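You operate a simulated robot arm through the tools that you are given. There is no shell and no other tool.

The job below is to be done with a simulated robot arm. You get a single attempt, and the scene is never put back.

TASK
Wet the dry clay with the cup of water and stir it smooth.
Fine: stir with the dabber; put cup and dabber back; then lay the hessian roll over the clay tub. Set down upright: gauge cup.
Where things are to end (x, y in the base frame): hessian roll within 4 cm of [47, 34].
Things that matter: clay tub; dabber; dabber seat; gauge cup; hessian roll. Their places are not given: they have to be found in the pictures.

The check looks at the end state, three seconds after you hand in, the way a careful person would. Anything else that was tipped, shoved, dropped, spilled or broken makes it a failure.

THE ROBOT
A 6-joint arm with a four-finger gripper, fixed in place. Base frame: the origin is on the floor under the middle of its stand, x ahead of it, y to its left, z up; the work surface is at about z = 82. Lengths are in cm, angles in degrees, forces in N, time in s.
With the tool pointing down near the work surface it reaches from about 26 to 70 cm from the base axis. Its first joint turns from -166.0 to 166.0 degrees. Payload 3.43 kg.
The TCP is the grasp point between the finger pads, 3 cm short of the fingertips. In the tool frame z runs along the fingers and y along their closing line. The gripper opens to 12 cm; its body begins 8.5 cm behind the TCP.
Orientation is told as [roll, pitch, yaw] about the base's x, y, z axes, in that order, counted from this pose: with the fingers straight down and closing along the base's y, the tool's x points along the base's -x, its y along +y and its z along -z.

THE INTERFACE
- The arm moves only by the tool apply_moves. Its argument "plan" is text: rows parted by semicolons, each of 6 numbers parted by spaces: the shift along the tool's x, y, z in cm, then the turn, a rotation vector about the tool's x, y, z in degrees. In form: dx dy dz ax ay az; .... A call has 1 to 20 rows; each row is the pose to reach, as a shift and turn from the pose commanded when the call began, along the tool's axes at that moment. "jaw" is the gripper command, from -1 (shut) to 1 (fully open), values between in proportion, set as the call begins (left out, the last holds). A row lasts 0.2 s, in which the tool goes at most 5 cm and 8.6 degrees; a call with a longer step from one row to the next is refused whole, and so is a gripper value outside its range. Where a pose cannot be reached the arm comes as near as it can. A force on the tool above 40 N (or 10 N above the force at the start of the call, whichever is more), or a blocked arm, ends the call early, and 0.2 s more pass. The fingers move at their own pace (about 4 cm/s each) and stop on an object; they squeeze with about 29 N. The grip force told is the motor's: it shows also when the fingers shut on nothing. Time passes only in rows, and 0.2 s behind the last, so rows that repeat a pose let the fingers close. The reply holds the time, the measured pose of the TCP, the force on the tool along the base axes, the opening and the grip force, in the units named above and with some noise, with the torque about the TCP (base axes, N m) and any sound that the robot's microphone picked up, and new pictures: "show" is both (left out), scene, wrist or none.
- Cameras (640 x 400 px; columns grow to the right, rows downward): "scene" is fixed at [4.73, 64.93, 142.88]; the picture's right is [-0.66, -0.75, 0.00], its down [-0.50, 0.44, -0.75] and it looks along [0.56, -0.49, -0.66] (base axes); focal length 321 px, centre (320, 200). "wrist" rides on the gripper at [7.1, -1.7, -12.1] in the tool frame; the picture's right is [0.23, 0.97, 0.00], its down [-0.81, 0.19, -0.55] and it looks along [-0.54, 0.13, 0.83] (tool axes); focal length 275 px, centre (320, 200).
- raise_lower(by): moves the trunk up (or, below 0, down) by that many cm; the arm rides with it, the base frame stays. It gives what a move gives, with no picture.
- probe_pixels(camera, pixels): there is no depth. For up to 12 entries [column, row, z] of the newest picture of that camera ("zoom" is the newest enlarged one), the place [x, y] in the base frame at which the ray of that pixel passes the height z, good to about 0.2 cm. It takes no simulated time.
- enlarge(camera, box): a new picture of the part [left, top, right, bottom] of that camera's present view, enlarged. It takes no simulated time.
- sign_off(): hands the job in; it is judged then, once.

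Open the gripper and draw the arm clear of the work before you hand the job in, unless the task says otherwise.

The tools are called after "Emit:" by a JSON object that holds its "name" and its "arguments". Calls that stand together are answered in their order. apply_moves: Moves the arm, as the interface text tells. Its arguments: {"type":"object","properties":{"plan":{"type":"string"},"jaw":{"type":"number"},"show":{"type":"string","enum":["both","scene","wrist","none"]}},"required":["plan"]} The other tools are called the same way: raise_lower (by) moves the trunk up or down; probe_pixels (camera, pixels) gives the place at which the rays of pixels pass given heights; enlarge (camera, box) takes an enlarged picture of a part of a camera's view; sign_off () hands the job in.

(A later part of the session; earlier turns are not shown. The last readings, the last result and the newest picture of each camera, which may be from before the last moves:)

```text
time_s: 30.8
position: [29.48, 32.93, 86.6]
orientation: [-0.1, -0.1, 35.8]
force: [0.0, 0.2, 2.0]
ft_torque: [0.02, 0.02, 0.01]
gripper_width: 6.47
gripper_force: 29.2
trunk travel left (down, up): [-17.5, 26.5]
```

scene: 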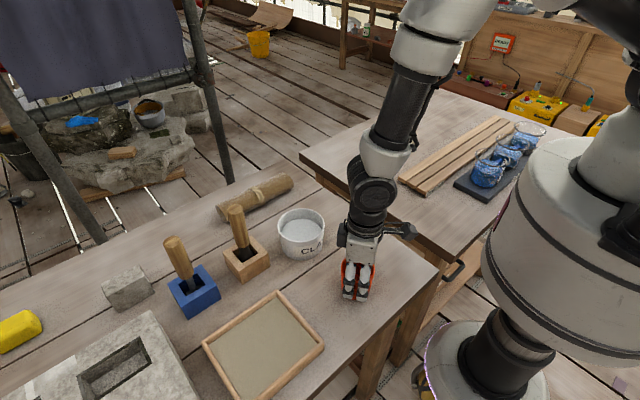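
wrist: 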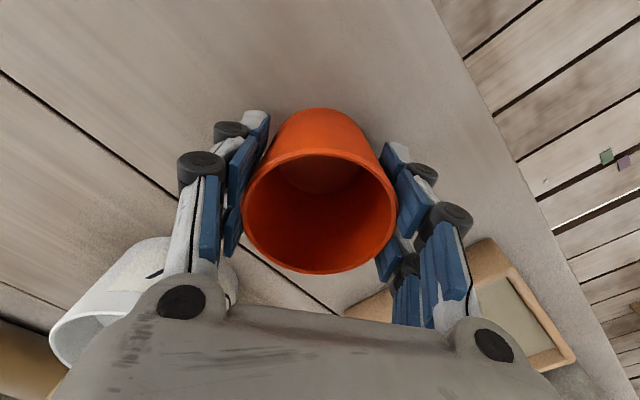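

The cup is gripped at width 6.47 cm with 29 N. I lift it slowly, straight up.

Emit:
{"name": "apply_moves", "arguments": {"plan": "0 0 -0.5 0 0 0; 0 0 -1.5 0 0 0; 0 0 -3 0 0 0; 0 0 -5 0 0 0; 0 0 -7 0 0 0; 0 0 -9 0 0 0; 0 0 -11 0 0 0; 0 0 -13 0 0 0; 0 0 -14.5 0 0 0; 0 0 -15.4 0 0 0; 0 0 -15.4 0 0 0; 0 0 -15.4 0 0 0", "jaw": -1, "show": "both"}}

Emit:
{"name": "enlarge", "arguments": {"camera": "wrist", "box": [220, 90, 420, 290]}}

```text
time_s: 33.4
position: [29.55, 32.9, 101.86]
orientation: [-0.1, -0.1, 35.8]
force: [0.1, 1.1, -1.4]
ft_torque: [-0.03, 0.02, 0.02]
gripper_width: 6.44
gripper_force: 29.0
trunk travel left (down, up): [-17.5, 26.5]
```

scene: 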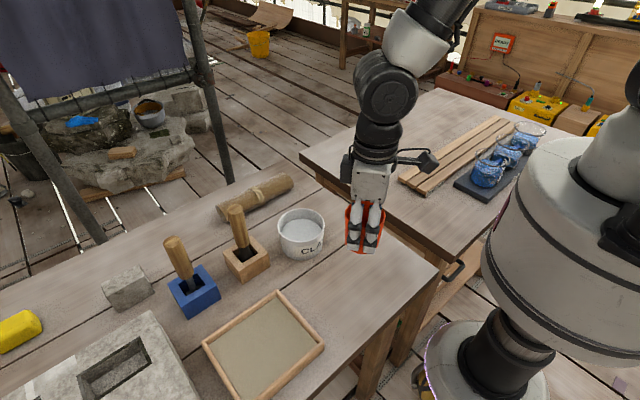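
wrist: 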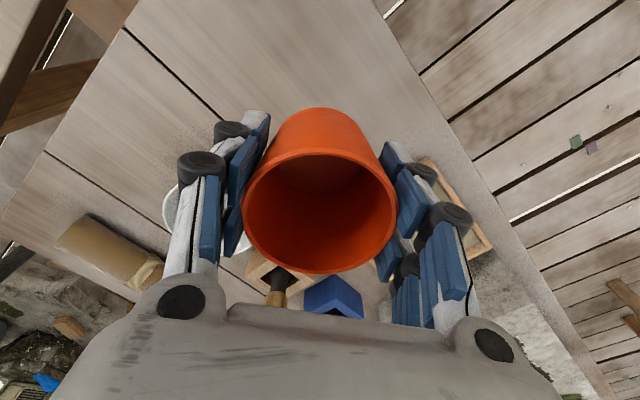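

```text
2.00 times, centred on (320, 190) of wrist
```

zoom: 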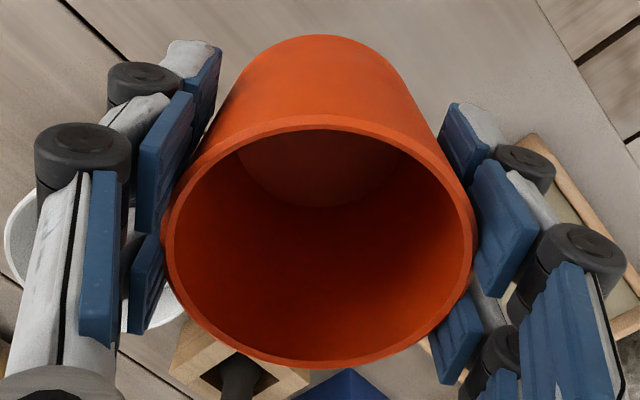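

The lifted load is light (about 1–2 N) and the grip steady. I carry the cup smoothly to just beyond the tub centre, TCP at (49.6, 35.7).

Emit:
{"name": "apply_moves", "arguments": {"plan": "-0.54 -0.28 0 0 0 0; -1.79 -0.95 0 0 0 0; -3.58 -1.89 0 0 0 0; -5.55 -2.93 0 0 0 0; -7.7 -4.07 0 0 0 0; -9.85 -5.2 0 0 0 0; -12 -6.34 0 0 0 0; -13.96 -7.38 0 0 0 0; -15.57 -8.23 0 0 0 0; -16.83 -8.89 0 0 0 0; -17.54 -9.27 0 0 0 0; -17.9 -9.46 0 0 0 0; -17.9 -9.46 0 0 0 0", "jaw": -1, "show": "both"}}

```text
time_s: 36.2
position: [49.69, 35.69, 101.94]
orientation: [0.0, -0.2, 35.8]
force: [-0.2, 0.5, -0.4]
ft_torque: [0.0, -0.03, -0.01]
gripper_width: 6.45
gripper_force: 28.7
trunk travel left (down, up): [-17.5, 26.5]
```

scene: 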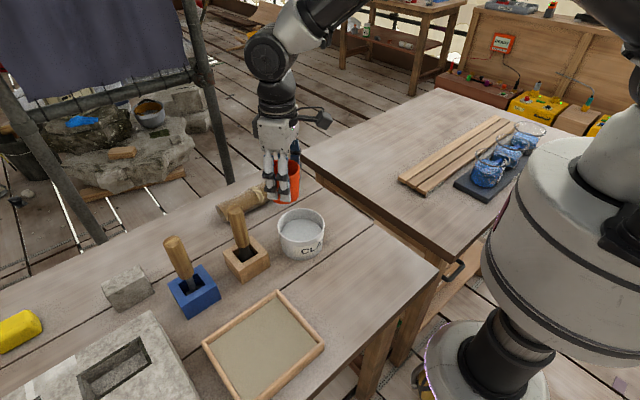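
wrist: 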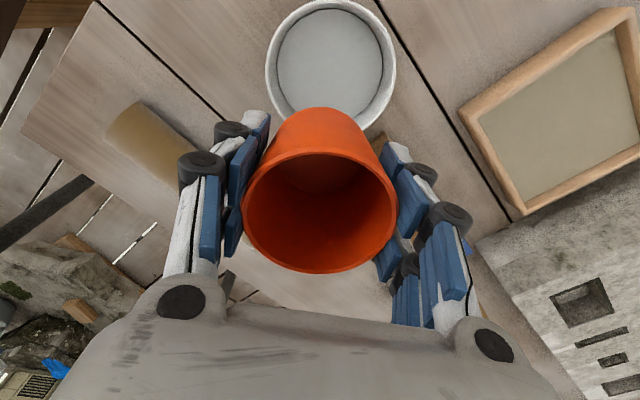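

The tub lies just ahead of the cup in the wrist view (330,60), as planned. I begin tilting slowly, to 44°, while lowering by 2.5 cm.

Emit:
{"name": "apply_moves", "arguments": {"plan": "0 0 0.2 0 -2 0; 0 0 0.4 0 -5 0; 0 0 0.7 0 -9 0; 0 0 1 0 -13 0; 0 0 1.3 0 -17 0; 0 0 1.6 0 -21 0; 0 0 1.9 0 -25 0; 0 0 2.2 0 -29 0; 0 0 2.5 0 -33 0; 0 0 2.5 0 -37 0; 0 0 2.5 0 -41 0; 0 0 2.5 0 -44 0; 0 0 2.5 0 -44 0", "jaw": -1, "show": "both"}}

Emit:
{"name": "enlarge", "arguments": {"camera": "scene", "box": [230, 120, 370, 260]}}

```text
time_s: 39.0
position: [49.6, 35.7, 99.54]
orientation: [-0.2, -44.1, 36.0]
force: [0.0, 0.9, -0.6]
ft_torque: [-0.01, -0.01, -0.02]
gripper_width: 6.4
gripper_force: 28.7
out of reach, approached as far as the arm can: row 8
trunk travel left (down, up): [-17.5, 26.5]
```

scene: 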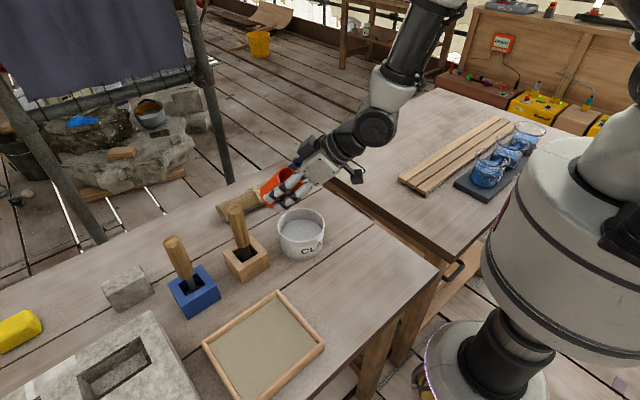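
wrist: 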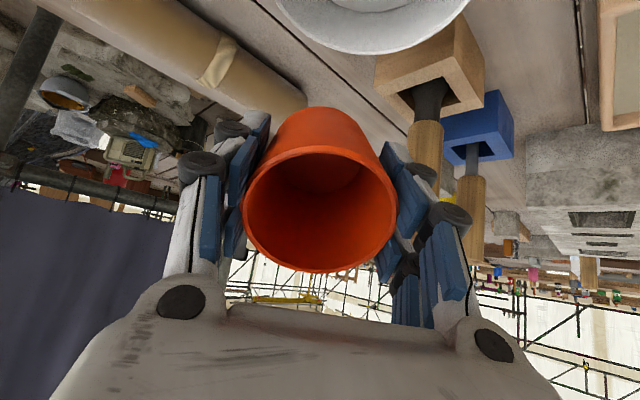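

```text
2.86 times, centred on (300, 190) of scene
```

zoom: 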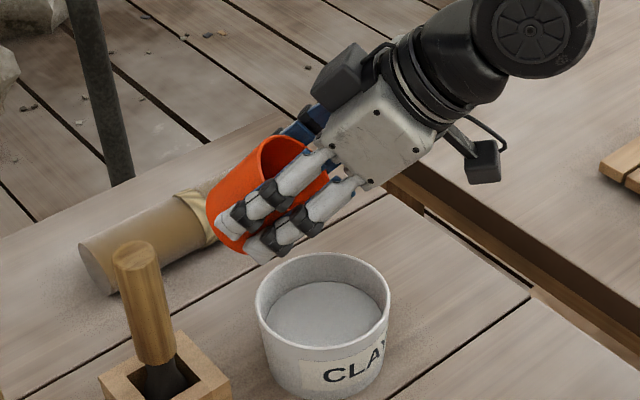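

The cup is at 44° with nothing flowing yet, mouth toward the tub. I continue tilting slowly to 80°.

Emit:
{"name": "apply_moves", "arguments": {"plan": "0 0 0 0 -3 0; 0 0 0 0 -6 0; 0 0 0 0 -9 0; 0 0 0 0 -12 0; 0 0 0 0 -15 0; 0 0 0 0 -18 0; 0 0 0 0 -21 0; 0 0 0 0 -24 0; 0 0 0 0 -27 0; 0 0 0 0 -30 0; 0 0 0 0 -33 0; 0 0 0 0 -36 0", "jaw": -1, "show": "both"}}

Emit:
{"name": "enlarge", "arguments": {"camera": "scene", "box": [230, 120, 370, 260]}}

```text
time_s: 41.6
position: [49.69, 35.8, 99.45]
orientation: [-0.4, -80.2, 36.1]
force: [-0.1, -0.1, -0.3]
ft_torque: [-0.01, 0.0, -0.02]
gripper_width: 6.4
gripper_force: 29.2
trunk travel left (down, up): [-17.5, 26.5]
```

scene: 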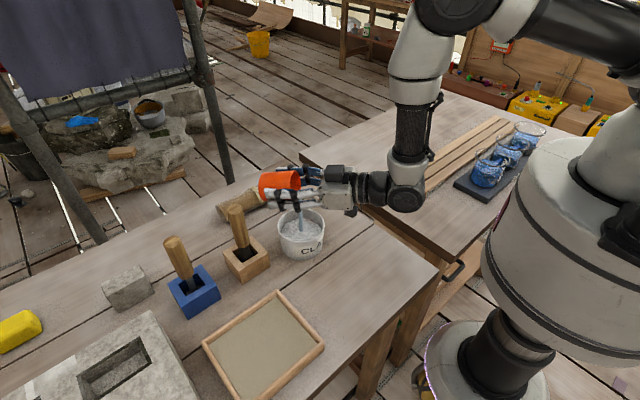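
wrist: 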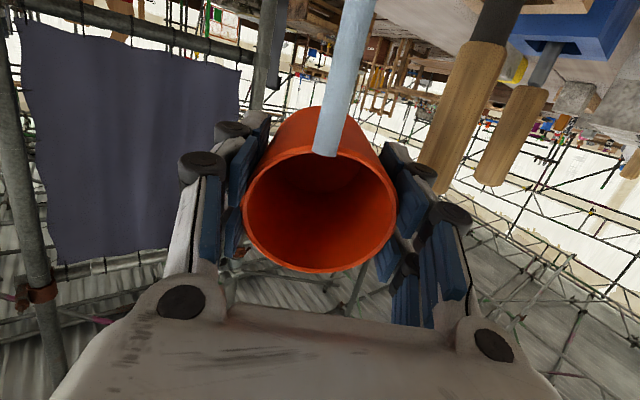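

```text
2.86 times, centred on (300, 190) of scene
```

zoom: 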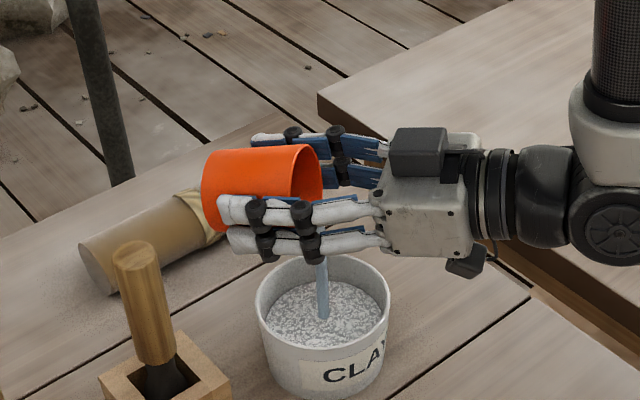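

Water is streaming into the tub and the clay surface turns speckled. I hold a moment, then tilt on to 101° with a slight rise, and hold to drain.

Emit:
{"name": "apply_moves", "arguments": {"plan": "0 0 0 0 0 0; 0 0 0 0 0 0; 0 0 0 0 0 0; 0 0 0 0 0 0; 0 0 0 0 0 0; -0.2 0 0 0 -3 0; -0.4 0 -0.1 0 -6 0; -0.6 0 -0.1 0 -9 0; -0.8 0 -0.15 0 -12 0; -1 0 -0.2 0 -15 0; -1.3 0 -0.2 0 -18 0; -1.5 0 -0.26 0 -21 0; -1.5 0 -0.26 0 -21 0; -1.5 0 -0.26 0 -21 0; -1.5 0 -0.26 0 -21 0; -1.5 0 -0.26 0 -21 0; -1.5 0 -0.26 0 -21 0", "jaw": -1, "show": "both"}}

Emit:
{"name": "enlarge", "arguments": {"camera": "scene", "box": [230, 120, 370, 260]}}

```text
time_s: 45.2
position: [49.59, 35.7, 100.83]
orientation: [-179.6, -78.9, -144.6]
force: [0.0, -0.6, -1.1]
ft_torque: [-0.02, 0.03, 0.01]
gripper_width: 6.38
gripper_force: 28.8
trunk travel left (down, up): [-17.5, 26.5]
```

scene: 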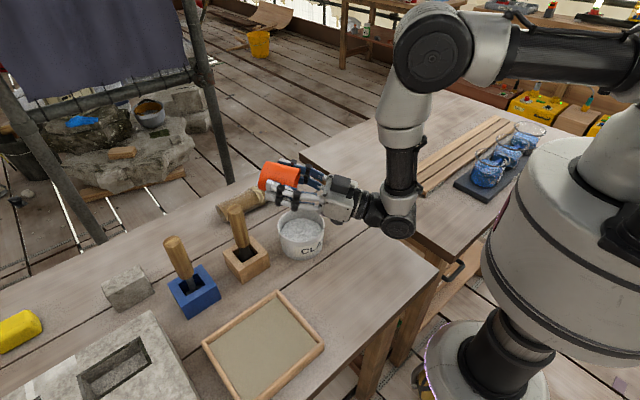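
wrist: 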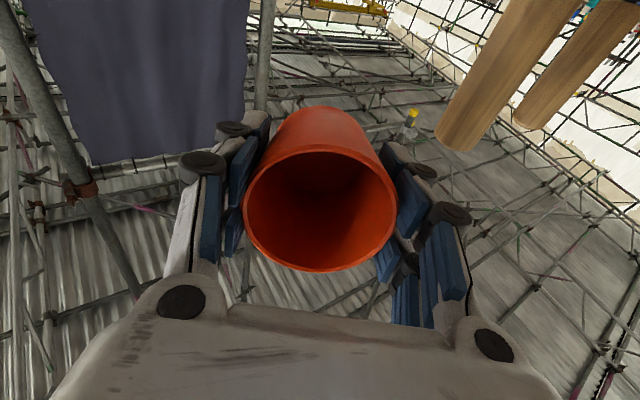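

```text
2.86 times, centred on (300, 190) of scene
```

zoom: 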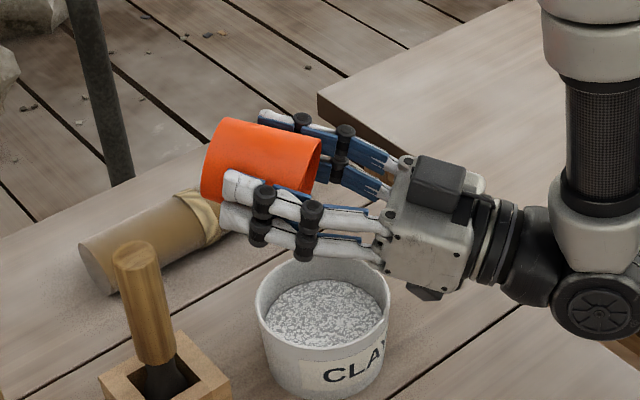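

No more stream, and the clay is speckled wet with nothing spilled on the table. I tilt the cup back upright over the tub.

Emit:
{"name": "apply_moves", "arguments": {"plan": "0 0 0 0 5 0; 0 0 0 0 11 0; 0 0 0 0 17 0; 0 0 0 0 23 0; 0 0 0 0 29 0; 0 0 0 0 35 0; 0 0 0 0 41 0; 0 0 0 0 47 0; 0 0 0 0 53 0; 0 0 0 0 59 0; 0 0 0 0 66 0; 0 0 0 0 73 0; 0 0 0 0 80 0; 0 0 0 0 86 0; 0 0 0 0 92 0; 0 0 0 0 97 0; 0 0 0 0 101.1 0; 0 0 0 0 101.1 0", "jaw": -1, "show": "both"}}

```text
time_s: 49.0
position: [49.66, 35.7, 100.96]
orientation: [0.0, 0.2, 35.8]
force: [1.0, 0.8, -1.1]
ft_torque: [0.01, 0.01, 0.01]
gripper_width: 6.39
gripper_force: 29.1
out of reach, approached as far as the arm can: row 12
trunk travel left (down, up): [-17.5, 26.5]
```

scene: 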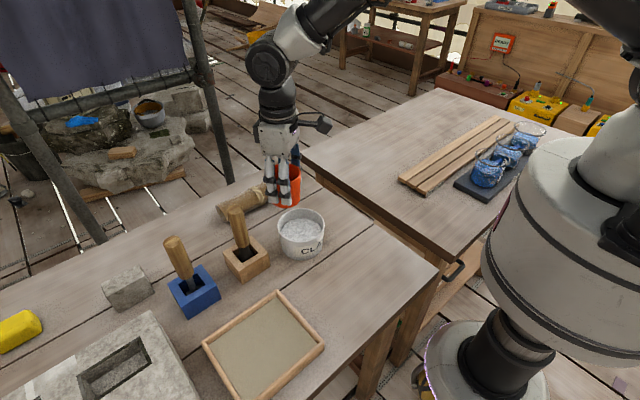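
wrist: 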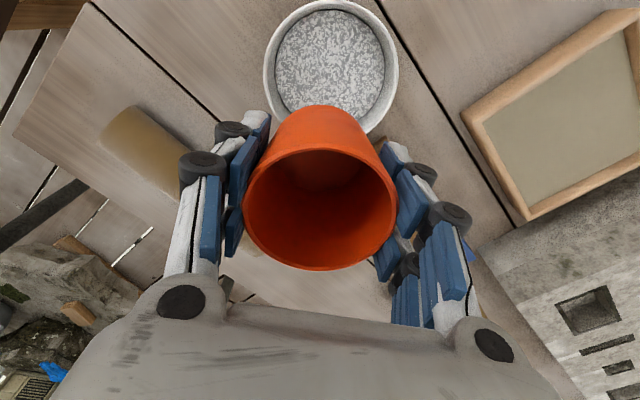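

The cup is upright and seems empty; grip width 6.39 means it crept slightly in the fingers. I carry it back over its original spot (29.5, 32.9).

Emit:
{"name": "apply_moves", "arguments": {"plan": "1 0.53 0 0 0 0; 3 1.59 0 0 0 0; 5.5 2.91 0 0 0 0; 8.5 4.5 0 0 0 0; 11.5 6.08 0 0 0 0; 14.2 7.51 0 0 0 0; 16.3 8.62 0 0 0 0; 17.5 9.26 0 0 0 0; 17.94 9.49 0 0 0 0; 17.94 9.49 0 0 0 0", "jaw": -1, "show": "none"}}

```text
time_s: 51.2
position: [29.35, 33.02, 100.97]
orientation: [-0.2, 0.0, 35.9]
force: [-1.3, 0.0, -0.5]
ft_torque: [-0.01, -0.01, 0.0]
gripper_width: 6.39
gripper_force: 29.3
trunk travel left (down, up): [-17.5, 26.5]
```

Above the original spot. I lower the cup to about 0.4 cm above where it stood, slowing at the end.

Emit:
{"name": "apply_moves", "arguments": {"plan": "0 0 2.5 0 0 0; 0 0 5.5 0 0 0; 0 0 8.5 0 0 0; 0 0 11 0 0 0; 0 0 12.5 0 0 0; 0 0 13.3 0 0 0; 0 0 13.9 0 0 0; 0 0 13.9 0 0 0", "jaw": -1, "show": "both"}}

Emit:
{"name": "apply_moves", "arguments": {"plan": "0 0 0.15 0 0 0; 0 0 0.3 0 0 0; 0 0 0.3 0 0 0", "jaw": -1, "show": "scene"}}

Emit:
{"name": "enlarge", "arguments": {"camera": "scene", "box": [315, 220, 405, 320]}}

```text
time_s: 53.0
position: [29.52, 32.81, 87.04]
orientation: [-0.1, 0.0, 35.8]
force: [0.1, 0.1, -0.9]
ft_torque: [0.02, -0.03, -0.02]
gripper_width: 6.35
gripper_force: 29.0
trunk travel left (down, up): [-17.5, 26.5]
```

scene: 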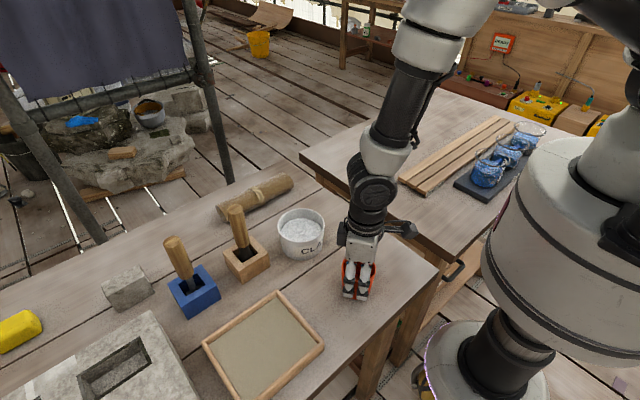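
wrist: 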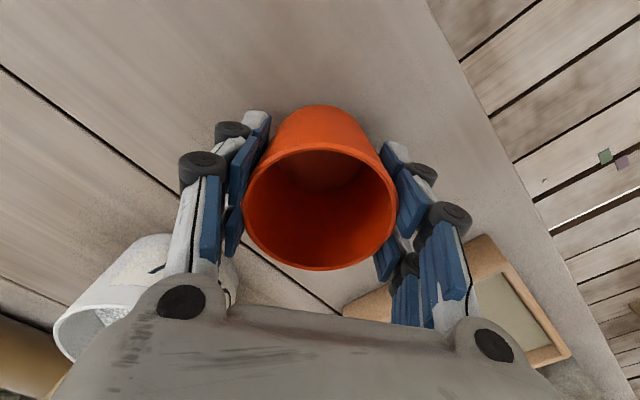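

```text
time_s: 53.8
position: [29.51, 32.93, 86.75]
orientation: [-0.1, 0.0, 35.8]
force: [0.5, -0.4, -0.3]
ft_torque: [-0.02, 0.0, 0.01]
gripper_width: 6.36
gripper_force: 29.2
trunk travel left (down, up): [-17.5, 26.5]
```

scene: 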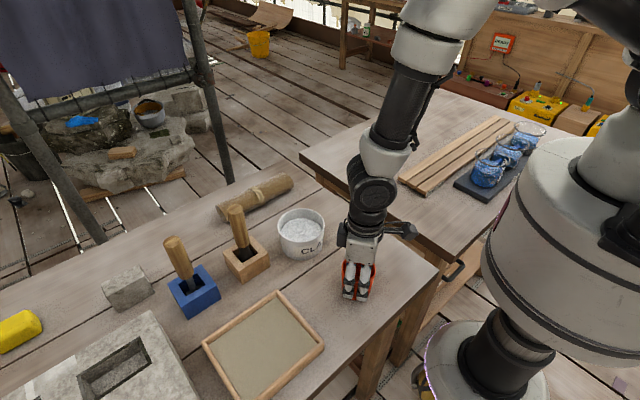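

```text
4.00 times, centred on (360, 270) of scene
```

zoom: 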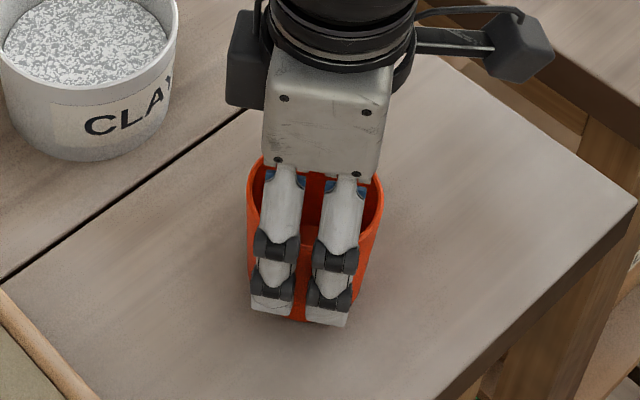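

No contact force yet at 86.75. I lower in small steps, watching for the table's push.

Emit:
{"name": "apply_moves", "arguments": {"plan": "0 0 0.1 0 0 0; 0 0 0.2 0 0 0; 0 0 0.2 0 0 0", "jaw": -1, "show": "none"}}

Emit:
{"name": "apply_moves", "arguments": {"plan": "0 0 0.1 0 0 0; 0 0 0.2 0 0 0; 0 0 0.2 0 0 0", "jaw": -1, "show": "none"}}

```text
time_s: 54.6
position: [29.41, 32.78, 86.71]
orientation: [0.0, -0.2, 35.8]
force: [-0.1, -1.4, 17.1]
ft_torque: [-0.16, 0.07, 0.01]
gripper_width: 6.39
gripper_force: 29.1
trunk travel left (down, up): [-17.5, 26.5]
```

```text
time_s: 55.4
position: [29.5, 32.96, 86.6]
orientation: [0.0, -0.2, 35.8]
force: [2.1, 3.9, 20.2]
ft_torque: [0.08, -0.07, 0.01]
gripper_width: 6.37
gripper_force: 29.2
trunk travel left (down, up): [-17.5, 26.5]
```

The cup is on the table (20 N push at 86.6). I back off 0.25 cm to relieve the push and then open the fingers.

Emit:
{"name": "apply_moves", "arguments": {"plan": "0 0 -0.25 0 0 0; 0 0 -0.25 0 0 0", "jaw": -1, "show": "none"}}

Emit:
{"name": "apply_moves", "arguments": {"plan": "0 0 0 0 0 0; 0 0 0 0 0 0; 0 0 0 0 0 0; 0 0 0 0 0 0; 0 0 0 0 0 0", "jaw": 1, "show": "both"}}

```text
time_s: 56.0
position: [29.42, 32.81, 86.58]
orientation: [0.0, 0.1, 35.8]
force: [0.3, -0.5, -0.5]
ft_torque: [0.02, -0.03, 0.01]
gripper_width: 6.38
gripper_force: 28.8
trunk travel left (down, up): [-17.5, 26.5]
```

```text
time_s: 57.2
position: [29.47, 32.89, 86.73]
orientation: [-0.1, 0.0, 35.8]
force: [0.2, 0.6, -0.5]
ft_torque: [0.0, 0.01, 0.02]
gripper_width: 11.99
gripper_force: 0.1
trunk travel left (down, up): [-17.5, 26.5]
```

scene: 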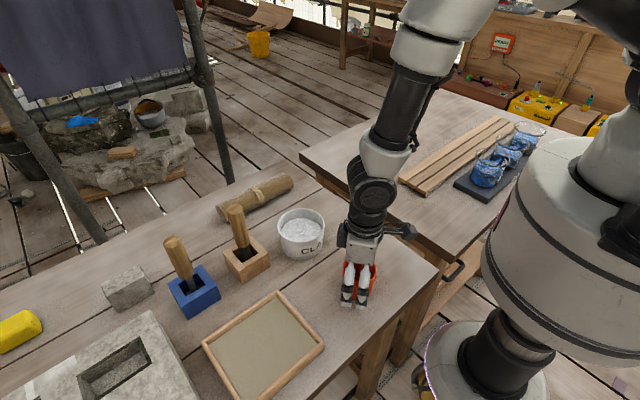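
wrist: 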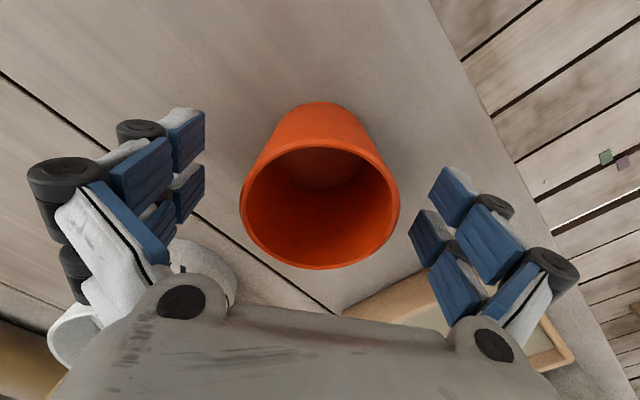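

The cup stands released on its spot. I raise the hand straight up clear of it.

Emit:
{"name": "apply_moves", "arguments": {"plan": "0 0 -2 0 0 0; 0 0 -5 0 0 0; 0 0 -9.5 0 0 0; 0 0 -14 0 0 0; 0 0 -18.5 0 0 0; 0 0 -23 0 0 0; 0 0 -26 0 0 0; 0 0 -26 0 0 0", "jaw": 1, "show": "both"}}

Emit:
{"name": "enlarge", "arguments": {"camera": "scene", "box": [210, 190, 390, 310]}}

```text
time_s: 59.0
position: [29.45, 32.94, 112.54]
orientation: [-0.1, 0.0, 35.8]
force: [0.9, 1.1, -0.4]
ft_torque: [0.02, 0.01, -0.02]
gripper_width: 12.01
gripper_force: 0.1
trunk travel left (down, up): [-17.5, 26.5]
```

scene: 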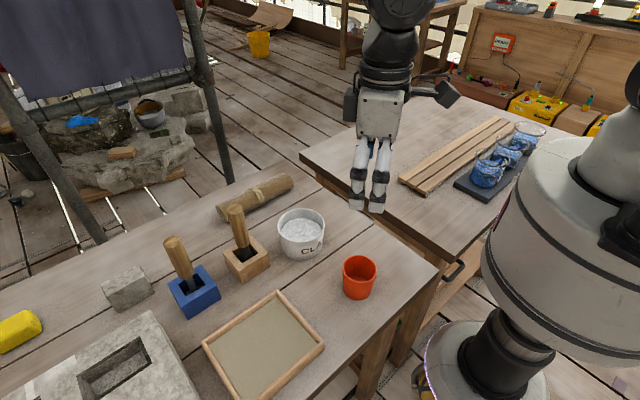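
wrist: 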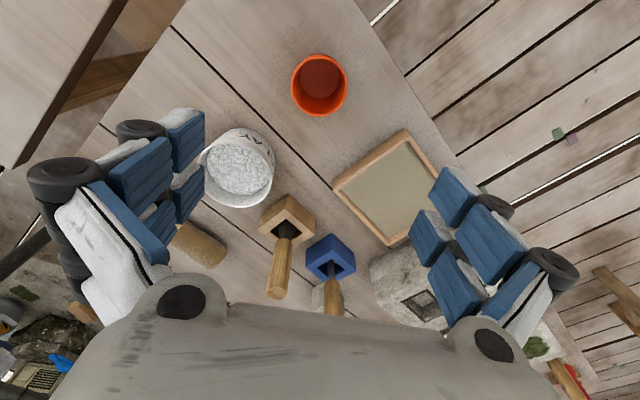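

```text
3.33 times, centred on (300, 250) of scene
```

zoom: 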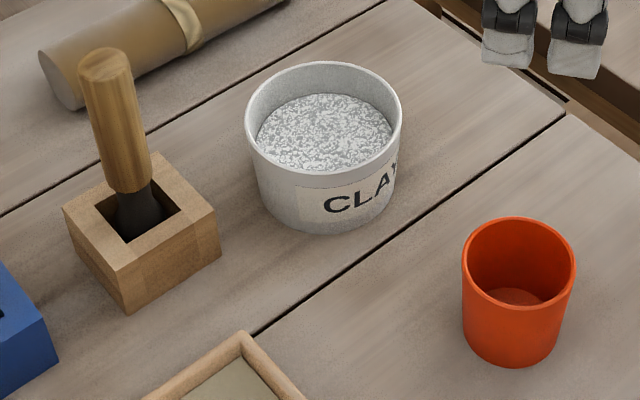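

Cup is upright and empty at its place; the clay looks lumpy and wet. Now the dabber: I measure its handle top in both pictures.

Emit:
{"name": "enlarge", "arguments": {"camera": "wrist", "box": [240, 180, 380, 320]}}

Emit:
{"name": "probe_pixels", "arguments": {"camera": "scene", "pixels": [[235.4, 210.4, 101], [235.4, 210.4, 100], [235.4, 210.4, 99], [235.4, 210.4, 98], [242.3, 245, 91], [242.3, 245, 90]]}}

```text
2.86 times, centred on (310, 250) of wrist
```

zoom: 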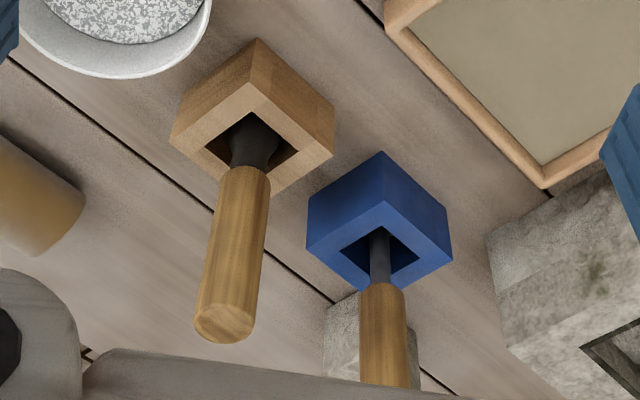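

```text
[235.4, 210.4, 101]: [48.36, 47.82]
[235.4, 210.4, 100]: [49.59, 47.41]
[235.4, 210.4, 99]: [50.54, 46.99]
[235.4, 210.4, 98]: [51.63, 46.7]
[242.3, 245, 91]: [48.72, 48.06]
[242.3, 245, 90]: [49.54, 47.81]
```

Emit:
{"name": "probe_pixels", "arguments": {"camera": "zoom", "pixels": [[224, 323, 101], [224, 323, 100], [224, 323, 99], [195, 315, 100], [254, 325, 100], [243, 180, 90], [243, 180, 91], [170, 140, 87], [258, 85, 87], [334, 150, 87], [245, 195, 87], [253, 145, 87]]}}

```text
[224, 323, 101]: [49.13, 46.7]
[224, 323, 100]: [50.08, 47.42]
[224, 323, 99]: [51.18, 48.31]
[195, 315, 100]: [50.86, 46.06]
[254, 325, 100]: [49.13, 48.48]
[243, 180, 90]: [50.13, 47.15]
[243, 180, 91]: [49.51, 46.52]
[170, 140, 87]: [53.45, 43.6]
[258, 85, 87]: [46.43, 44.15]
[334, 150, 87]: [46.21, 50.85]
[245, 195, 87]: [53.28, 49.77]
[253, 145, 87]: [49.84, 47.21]
```

Both views agree: handle axis about (49.8, 47.3), top at z≈100, ~2.9 cm thick. I move above it at z=112.5 with the fingers opened to 7.5 cm.

Emit:
{"name": "apply_moves", "arguments": {"plan": "-4 0 0 0 0 0; -8.3 -0.1 0 0 0 0; -12.5 -0.1 0 0 0 0; -16.7 -0.2 0 0 0 0; -20.9 -0.2 0 0 0 0; -24.9 -0.26 0 0 0 0; -24.9 -0.26 0 0 0 0; -24.9 -0.26 0 0 0 0", "jaw": 0.25, "show": "both"}}

```text
time_s: 60.8
position: [49.87, 47.27, 112.42]
orientation: [-0.2, 0.0, 35.9]
force: [0.6, 0.2, -0.4]
ft_torque: [-0.01, 0.03, 0.02]
gripper_width: 7.5
gripper_force: 0.1
trunk travel left (down, up): [-17.5, 26.5]
```

scene: 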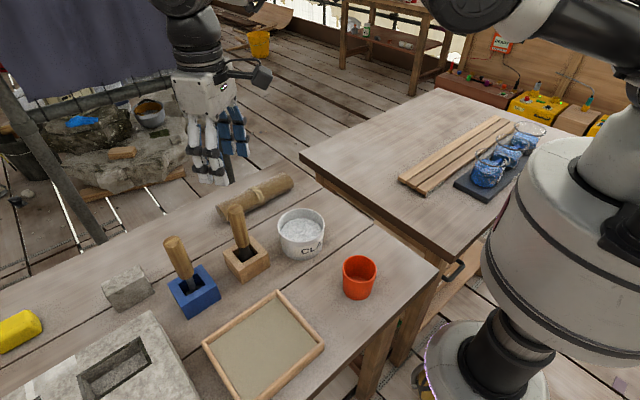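
wrist: 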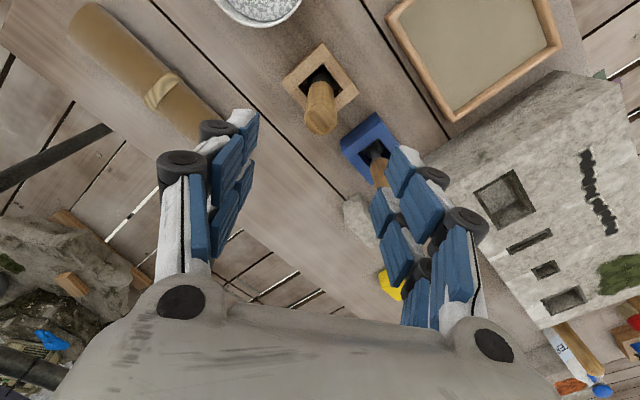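

The handle top shows at about (321,122) in the wrist view. I enlarge to check the centring.

Emit:
{"name": "enlarge", "arguments": {"camera": "wrist", "box": [270, 40, 370, 150]}}

Emit:
{"name": "probe_pixels", "arguments": {"camera": "wrist", "pixels": [[321, 121, 100], [321, 121, 101], [321, 121, 99]]}}

```text
3.64 times, centred on (320, 95) of wrist
```

zoom: 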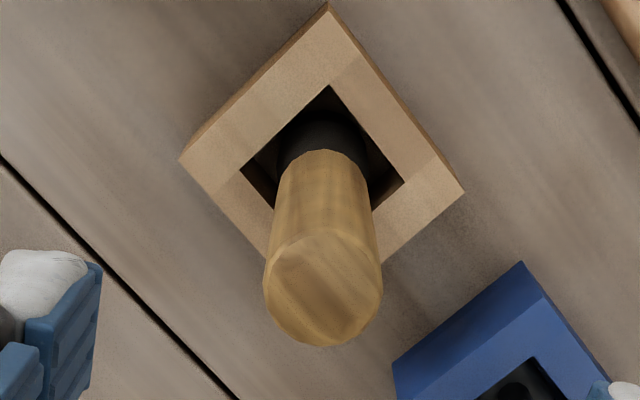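

```text
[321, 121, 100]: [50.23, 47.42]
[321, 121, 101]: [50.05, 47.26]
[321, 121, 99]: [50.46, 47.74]
```

The handle is centred to within 0.2 cm. I descend to TCP z=95 around the handle.

Emit:
{"name": "apply_moves", "arguments": {"plan": "0 0 4 0 0 0; 0 0 8 0 0 0; 0 0 12 0 0 0; 0 0 15 0 0 0; 0 0 17.4 0 0 0; 0 0 17.4 0 0 0", "jaw": 0.25, "show": "both"}}

```text
time_s: 62.2
position: [49.78, 47.17, 95.28]
orientation: [-0.1, 0.0, 35.7]
force: [0.4, -1.1, 0.2]
ft_torque: [0.01, 0.01, 0.01]
gripper_width: 7.51
gripper_force: 0.1
trunk travel left (down, up): [-17.5, 26.5]
```

scene: 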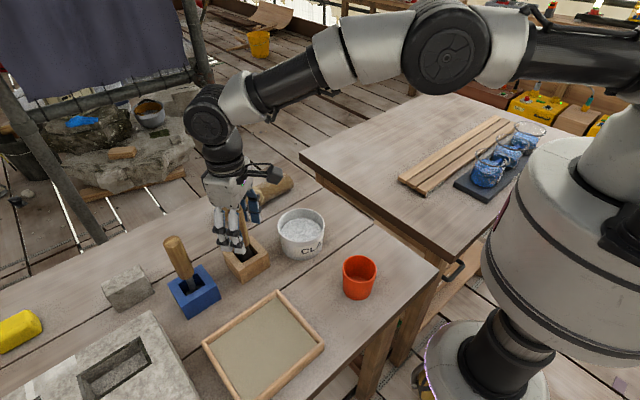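
wrist: 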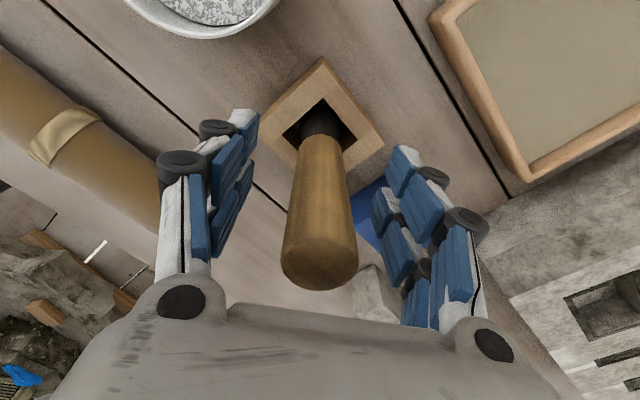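

The handle stands between the fingers at (320,200). I close on it.

Emit:
{"name": "apply_moves", "arguments": {"plan": "0 0 0 0 0 0; 0 0 0 0 0 0; 0 0 0 0 0 0; 0 0 0 0 0 0; 0 0 0 0 0 0; 0 0 0 0 0 0", "jaw": -1, "show": "both"}}

```text
time_s: 63.6
position: [49.77, 47.16, 95.19]
orientation: [-0.1, 0.0, 35.8]
force: [-0.1, -0.2, 0.9]
ft_torque: [0.0, 0.04, 0.0]
gripper_width: 2.86
gripper_force: 29.2
trunk travel left (down, up): [-17.5, 26.5]
```

scene: 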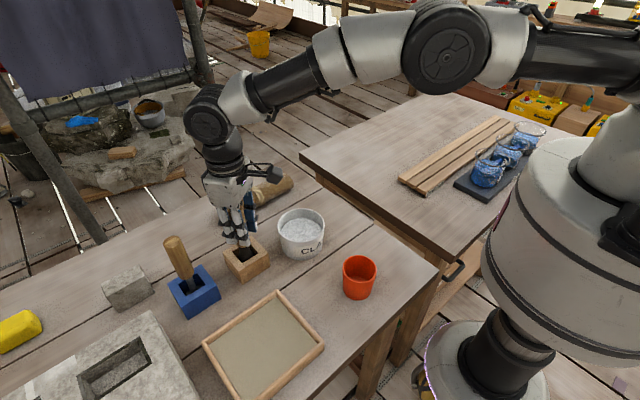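
wrist: 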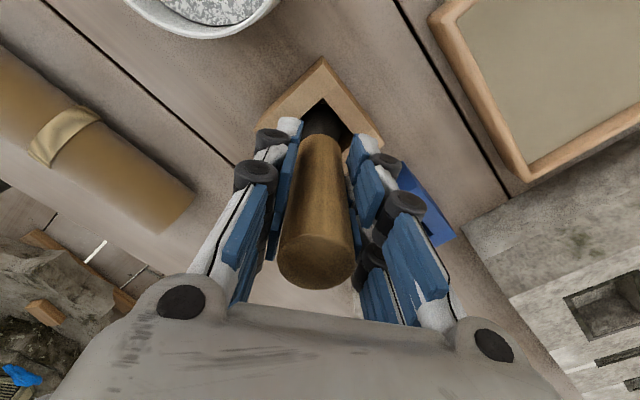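

Gripped at width 2.86, TCP at (49.77, 47.16, 95.2). I draw the dabber straight up out of its seat.

Emit:
{"name": "apply_moves", "arguments": {"plan": "0 0 -0.7 0 0 0; 0 0 -1.7 0 0 0; 0 0 -3 0 0 0; 0 0 -4.5 0 0 0; 0 0 -6 0 0 0; 0 0 -7.5 0 0 0; 0 0 -9 0 0 0; 0 0 -10.5 0 0 0; 0 0 -12 0 0 0; 0 0 -12 0 0 0", "jaw": -1, "show": "both"}}

Emit:
{"name": "enlarge", "arguments": {"camera": "scene", "box": [170, 130, 330, 290]}}

```text
time_s: 65.8
position: [49.84, 47.17, 107.25]
orientation: [-0.2, 0.0, 35.8]
force: [-0.5, 0.3, -1.3]
ft_torque: [0.01, -0.03, -0.02]
gripper_width: 2.86
gripper_force: 28.6
trunk travel left (down, up): [-17.5, 26.5]
```

scene: 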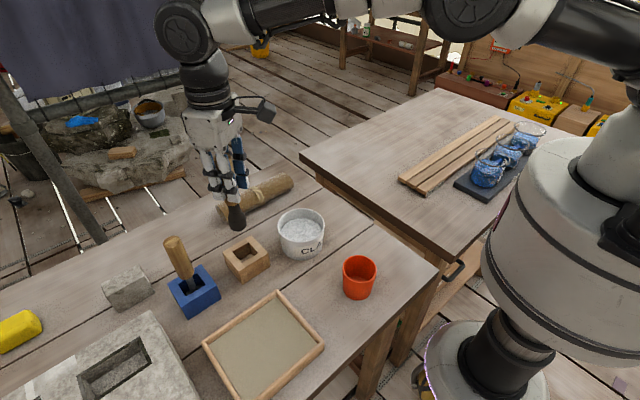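
wrist: 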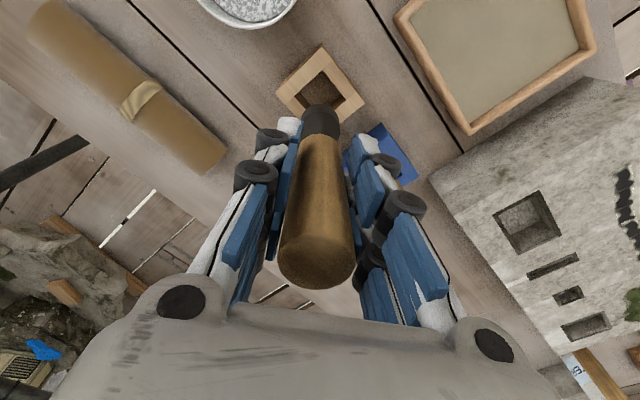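

```text
2.50 times, centred on (250, 210) of scene
```

zoom: 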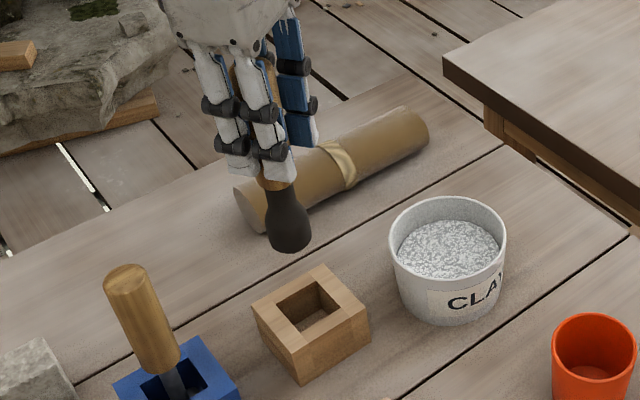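

The dabber's bulb head is free of the seat. I probe its bottom end to know the tip height.

Emit:
{"name": "probe_pixels", "arguments": {"camera": "scene", "pixels": [[238, 229, 93], [238, 229, 94], [238, 229, 95], [238, 229, 96], [238, 226, 95], [238, 226, 94], [238, 226, 93]]}}

Emit:
{"name": "enlarge", "arguments": {"camera": "scene", "box": [210, 170, 270, 245]}}

```text
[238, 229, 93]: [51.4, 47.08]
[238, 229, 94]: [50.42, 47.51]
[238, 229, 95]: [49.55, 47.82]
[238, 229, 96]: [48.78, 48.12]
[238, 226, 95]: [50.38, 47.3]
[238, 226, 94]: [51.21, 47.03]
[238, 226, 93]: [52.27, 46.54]
```

```text
5.33 times, centred on (240, 208) of scene
```

zoom: 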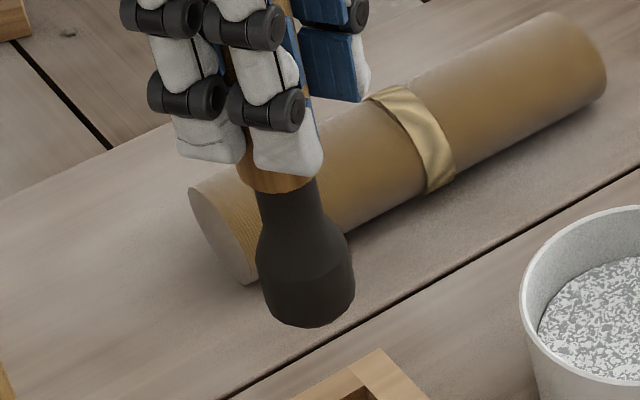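

The tip is about 11.9 cm below the TCP and the head ~3.5 cm wide. I carry it over the tub centre (46.9, 33.8), staying high.

Emit:
{"name": "apply_moves", "arguments": {"plan": "1.5 -1.3 0 0 0 0; 4 -3.6 0 0 0 0; 6.5 -5.8 0 0 0 0; 8.7 -7.8 0 0 0 0; 10.2 -9.12 0 0 0 0; 10.2 -9.12 0 0 0 0; 10.2 -9.12 0 0 0 0", "jaw": -1, "show": "both"}}

Emit:
{"name": "enlarge", "arguments": {"camera": "scene", "box": [240, 150, 360, 270]}}

Emit:
{"name": "enlarge", "arguments": {"camera": "wrist", "box": [220, 40, 420, 200]}}

```text
time_s: 67.4
position: [46.91, 33.84, 107.21]
orientation: [-0.1, -0.1, 35.7]
force: [0.6, -0.2, -1.5]
ft_torque: [-0.03, -0.01, -0.03]
gripper_width: 2.87
gripper_force: 28.8
trunk travel left (down, up): [-17.5, 26.5]
```

scene: 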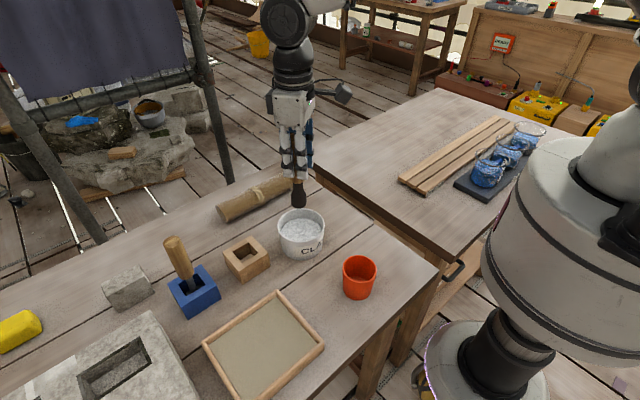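
wrist: 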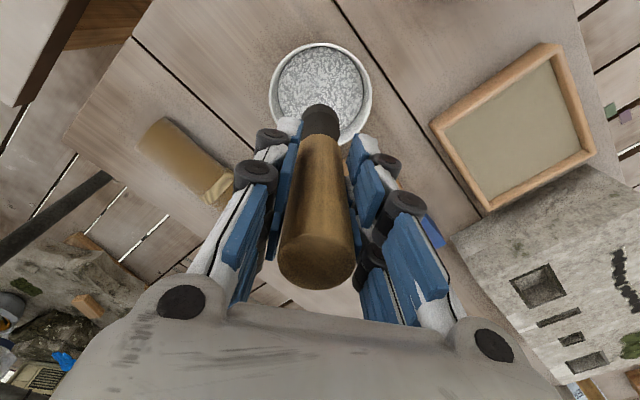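

```text
3.33 times, centred on (300, 210) of scene
```

zoom: 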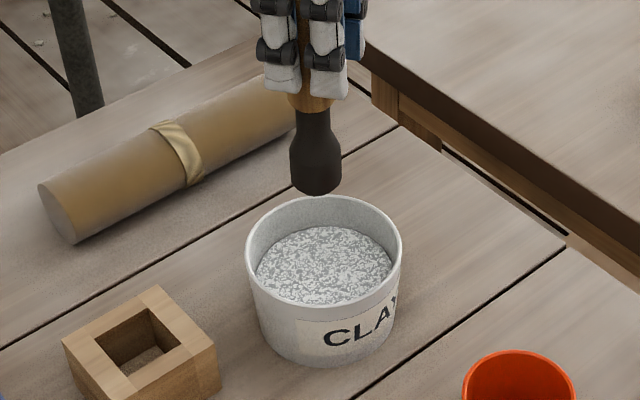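

```text
2.50 times, centred on (320, 120) of wrist
```

zoom: 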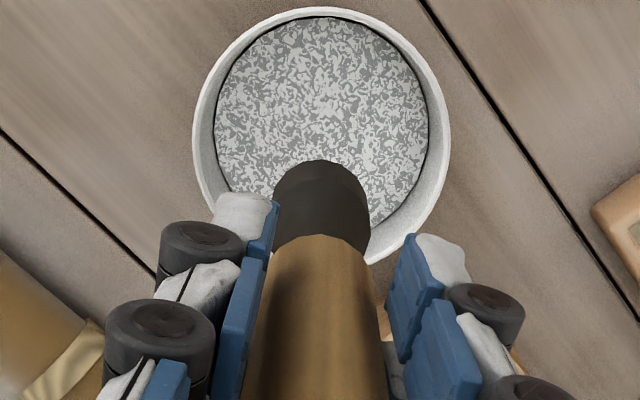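

The dabber is over the tub's middle. I lower it into the clay to a tip height near 85.

Emit:
{"name": "apply_moves", "arguments": {"plan": "0 0 2.5 0 0 0; 0 0 5 0 0 0; 0 0 7 0 0 0; 0 0 8.3 0 0 0; 0 0 9.3 0 0 0; 0 0 10.2 0 0 0; 0 0 10.2 0 0 0", "jaw": -1, "show": "both"}}

Emit:
{"name": "enlarge", "arguments": {"camera": "scene", "box": [240, 150, 360, 270]}}

```text
time_s: 69.0
position: [46.87, 33.93, 97.12]
orientation: [-0.2, 0.1, 35.9]
force: [0.3, -0.3, -1.3]
ft_torque: [-0.03, 0.0, -0.05]
gripper_width: 2.88
gripper_force: 29.0
trunk travel left (down, up): [-17.5, 26.5]
```

scene: 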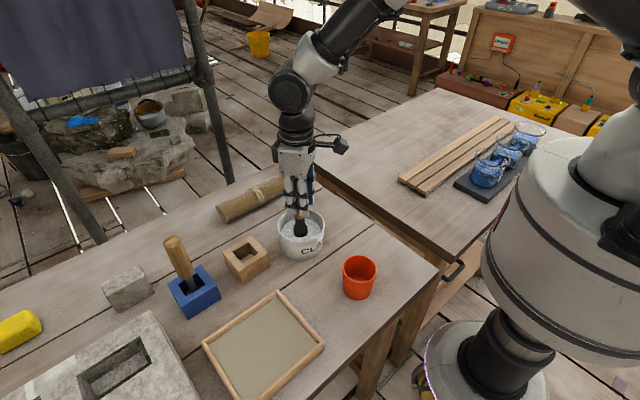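
wrist: 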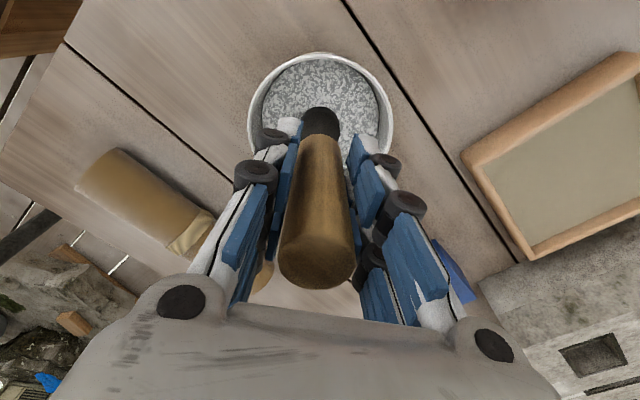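

```text
3.33 times, centred on (300, 210) of scene
```

zoom: 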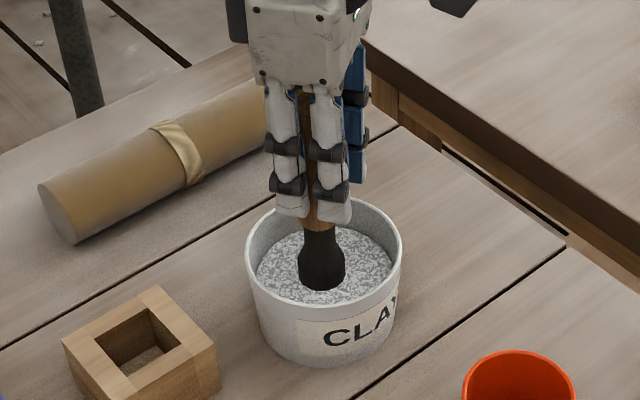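

The head is just at or a little in the clay, with no resistance. I lower 0.8 cm more, watching the force.

Emit:
{"name": "apply_moves", "arguments": {"plan": "0 0 0.3 0 0 0; 0 0 0.6 0 0 0; 0 0 0.8 0 0 0; 0 0 0.8 0 0 0", "jaw": -1, "show": "scene"}}

Emit:
{"name": "enlarge", "arguments": {"camera": "scene", "box": [265, 190, 345, 270]}}

```text
time_s: 70.0
position: [46.93, 33.88, 96.28]
orientation: [-0.1, 0.0, 35.8]
force: [0.2, -1.0, -1.7]
ft_torque: [-0.02, 0.0, 0.02]
gripper_width: 2.87
gripper_force: 28.6
trunk travel left (down, up): [-17.5, 26.5]
```

scene: 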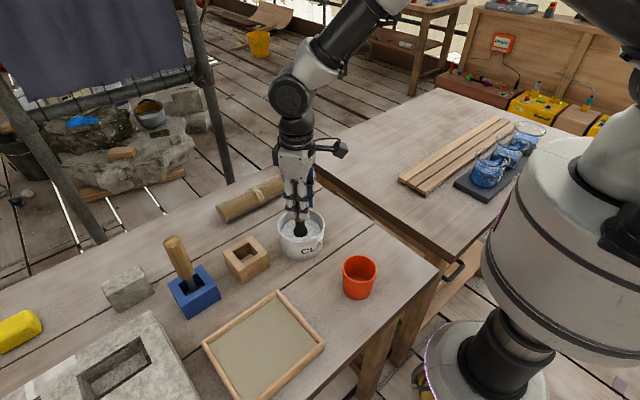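

```text
5.00 times, centred on (305, 230) of scene
```

zoom: 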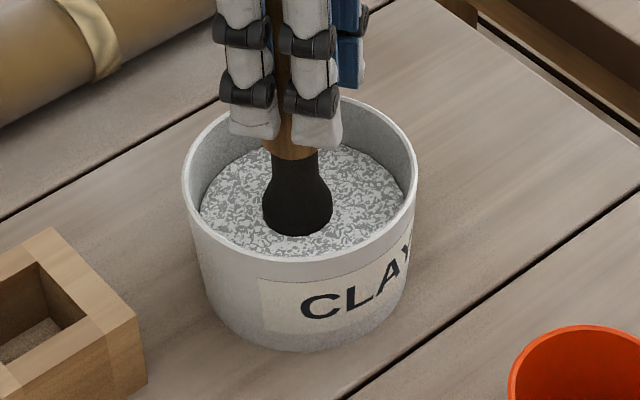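

The head is now sunk in the clay near the middle, no contact with floor or walls. I stir in circles of 2 cm radius.

Emit:
{"name": "apply_moves", "arguments": {"plan": "1 0 0 0 0 0; 1.73 1 0 0 0 0; 1 1.73 0 0 0 0; 0 2 0 0 0 0; -1 1.73 0 0 0 0; -1.73 1 0 0 0 0; -2 0 0 0 0 0; -1.73 -1 0 0 0 0; -1 -1.73 0 0 0 0; 0 -2 0 0 0 0; 1 -1.73 0 0 0 0; 1.73 -1 0 0 0 0; 2 0 0 0 0 0; 1.73 1 0 0 0 0; 1 1.73 0 0 0 0; 0 2 0 0 0 0; -1 1.73 0 0 0 0; -1.73 1 0 0 0 0; -1 0 0 0 0 0; 0 0 0 0 0 0", "jaw": -1, "show": "both"}}

Emit:
{"name": "enlarge", "arguments": {"camera": "scene", "box": [265, 190, 345, 270]}}

```text
time_s: 74.2
position: [46.9, 33.81, 96.19]
orientation: [-0.1, 0.0, 35.8]
force: [-0.4, -0.6, -2.3]
ft_torque: [-0.01, 0.03, 0.01]
gripper_width: 2.86
gripper_force: 28.9
trunk travel left (down, up): [-17.5, 26.5]
```

scene: 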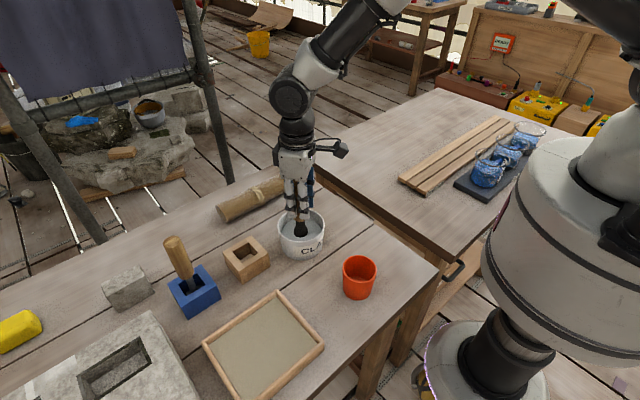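
wrist: 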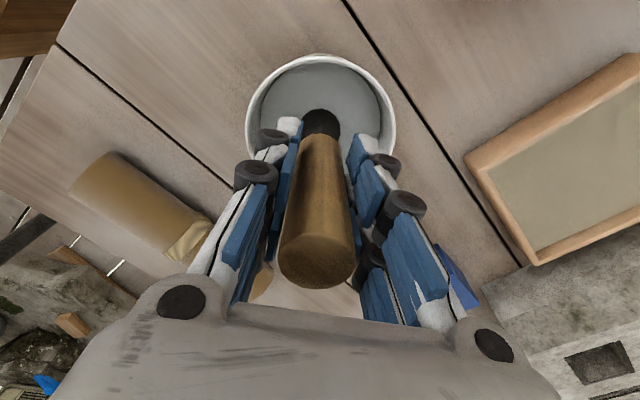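

```text
5.00 times, centred on (305, 230) of scene
```

zoom: 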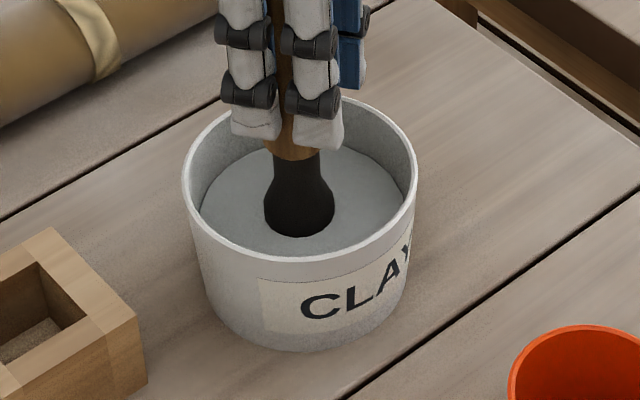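

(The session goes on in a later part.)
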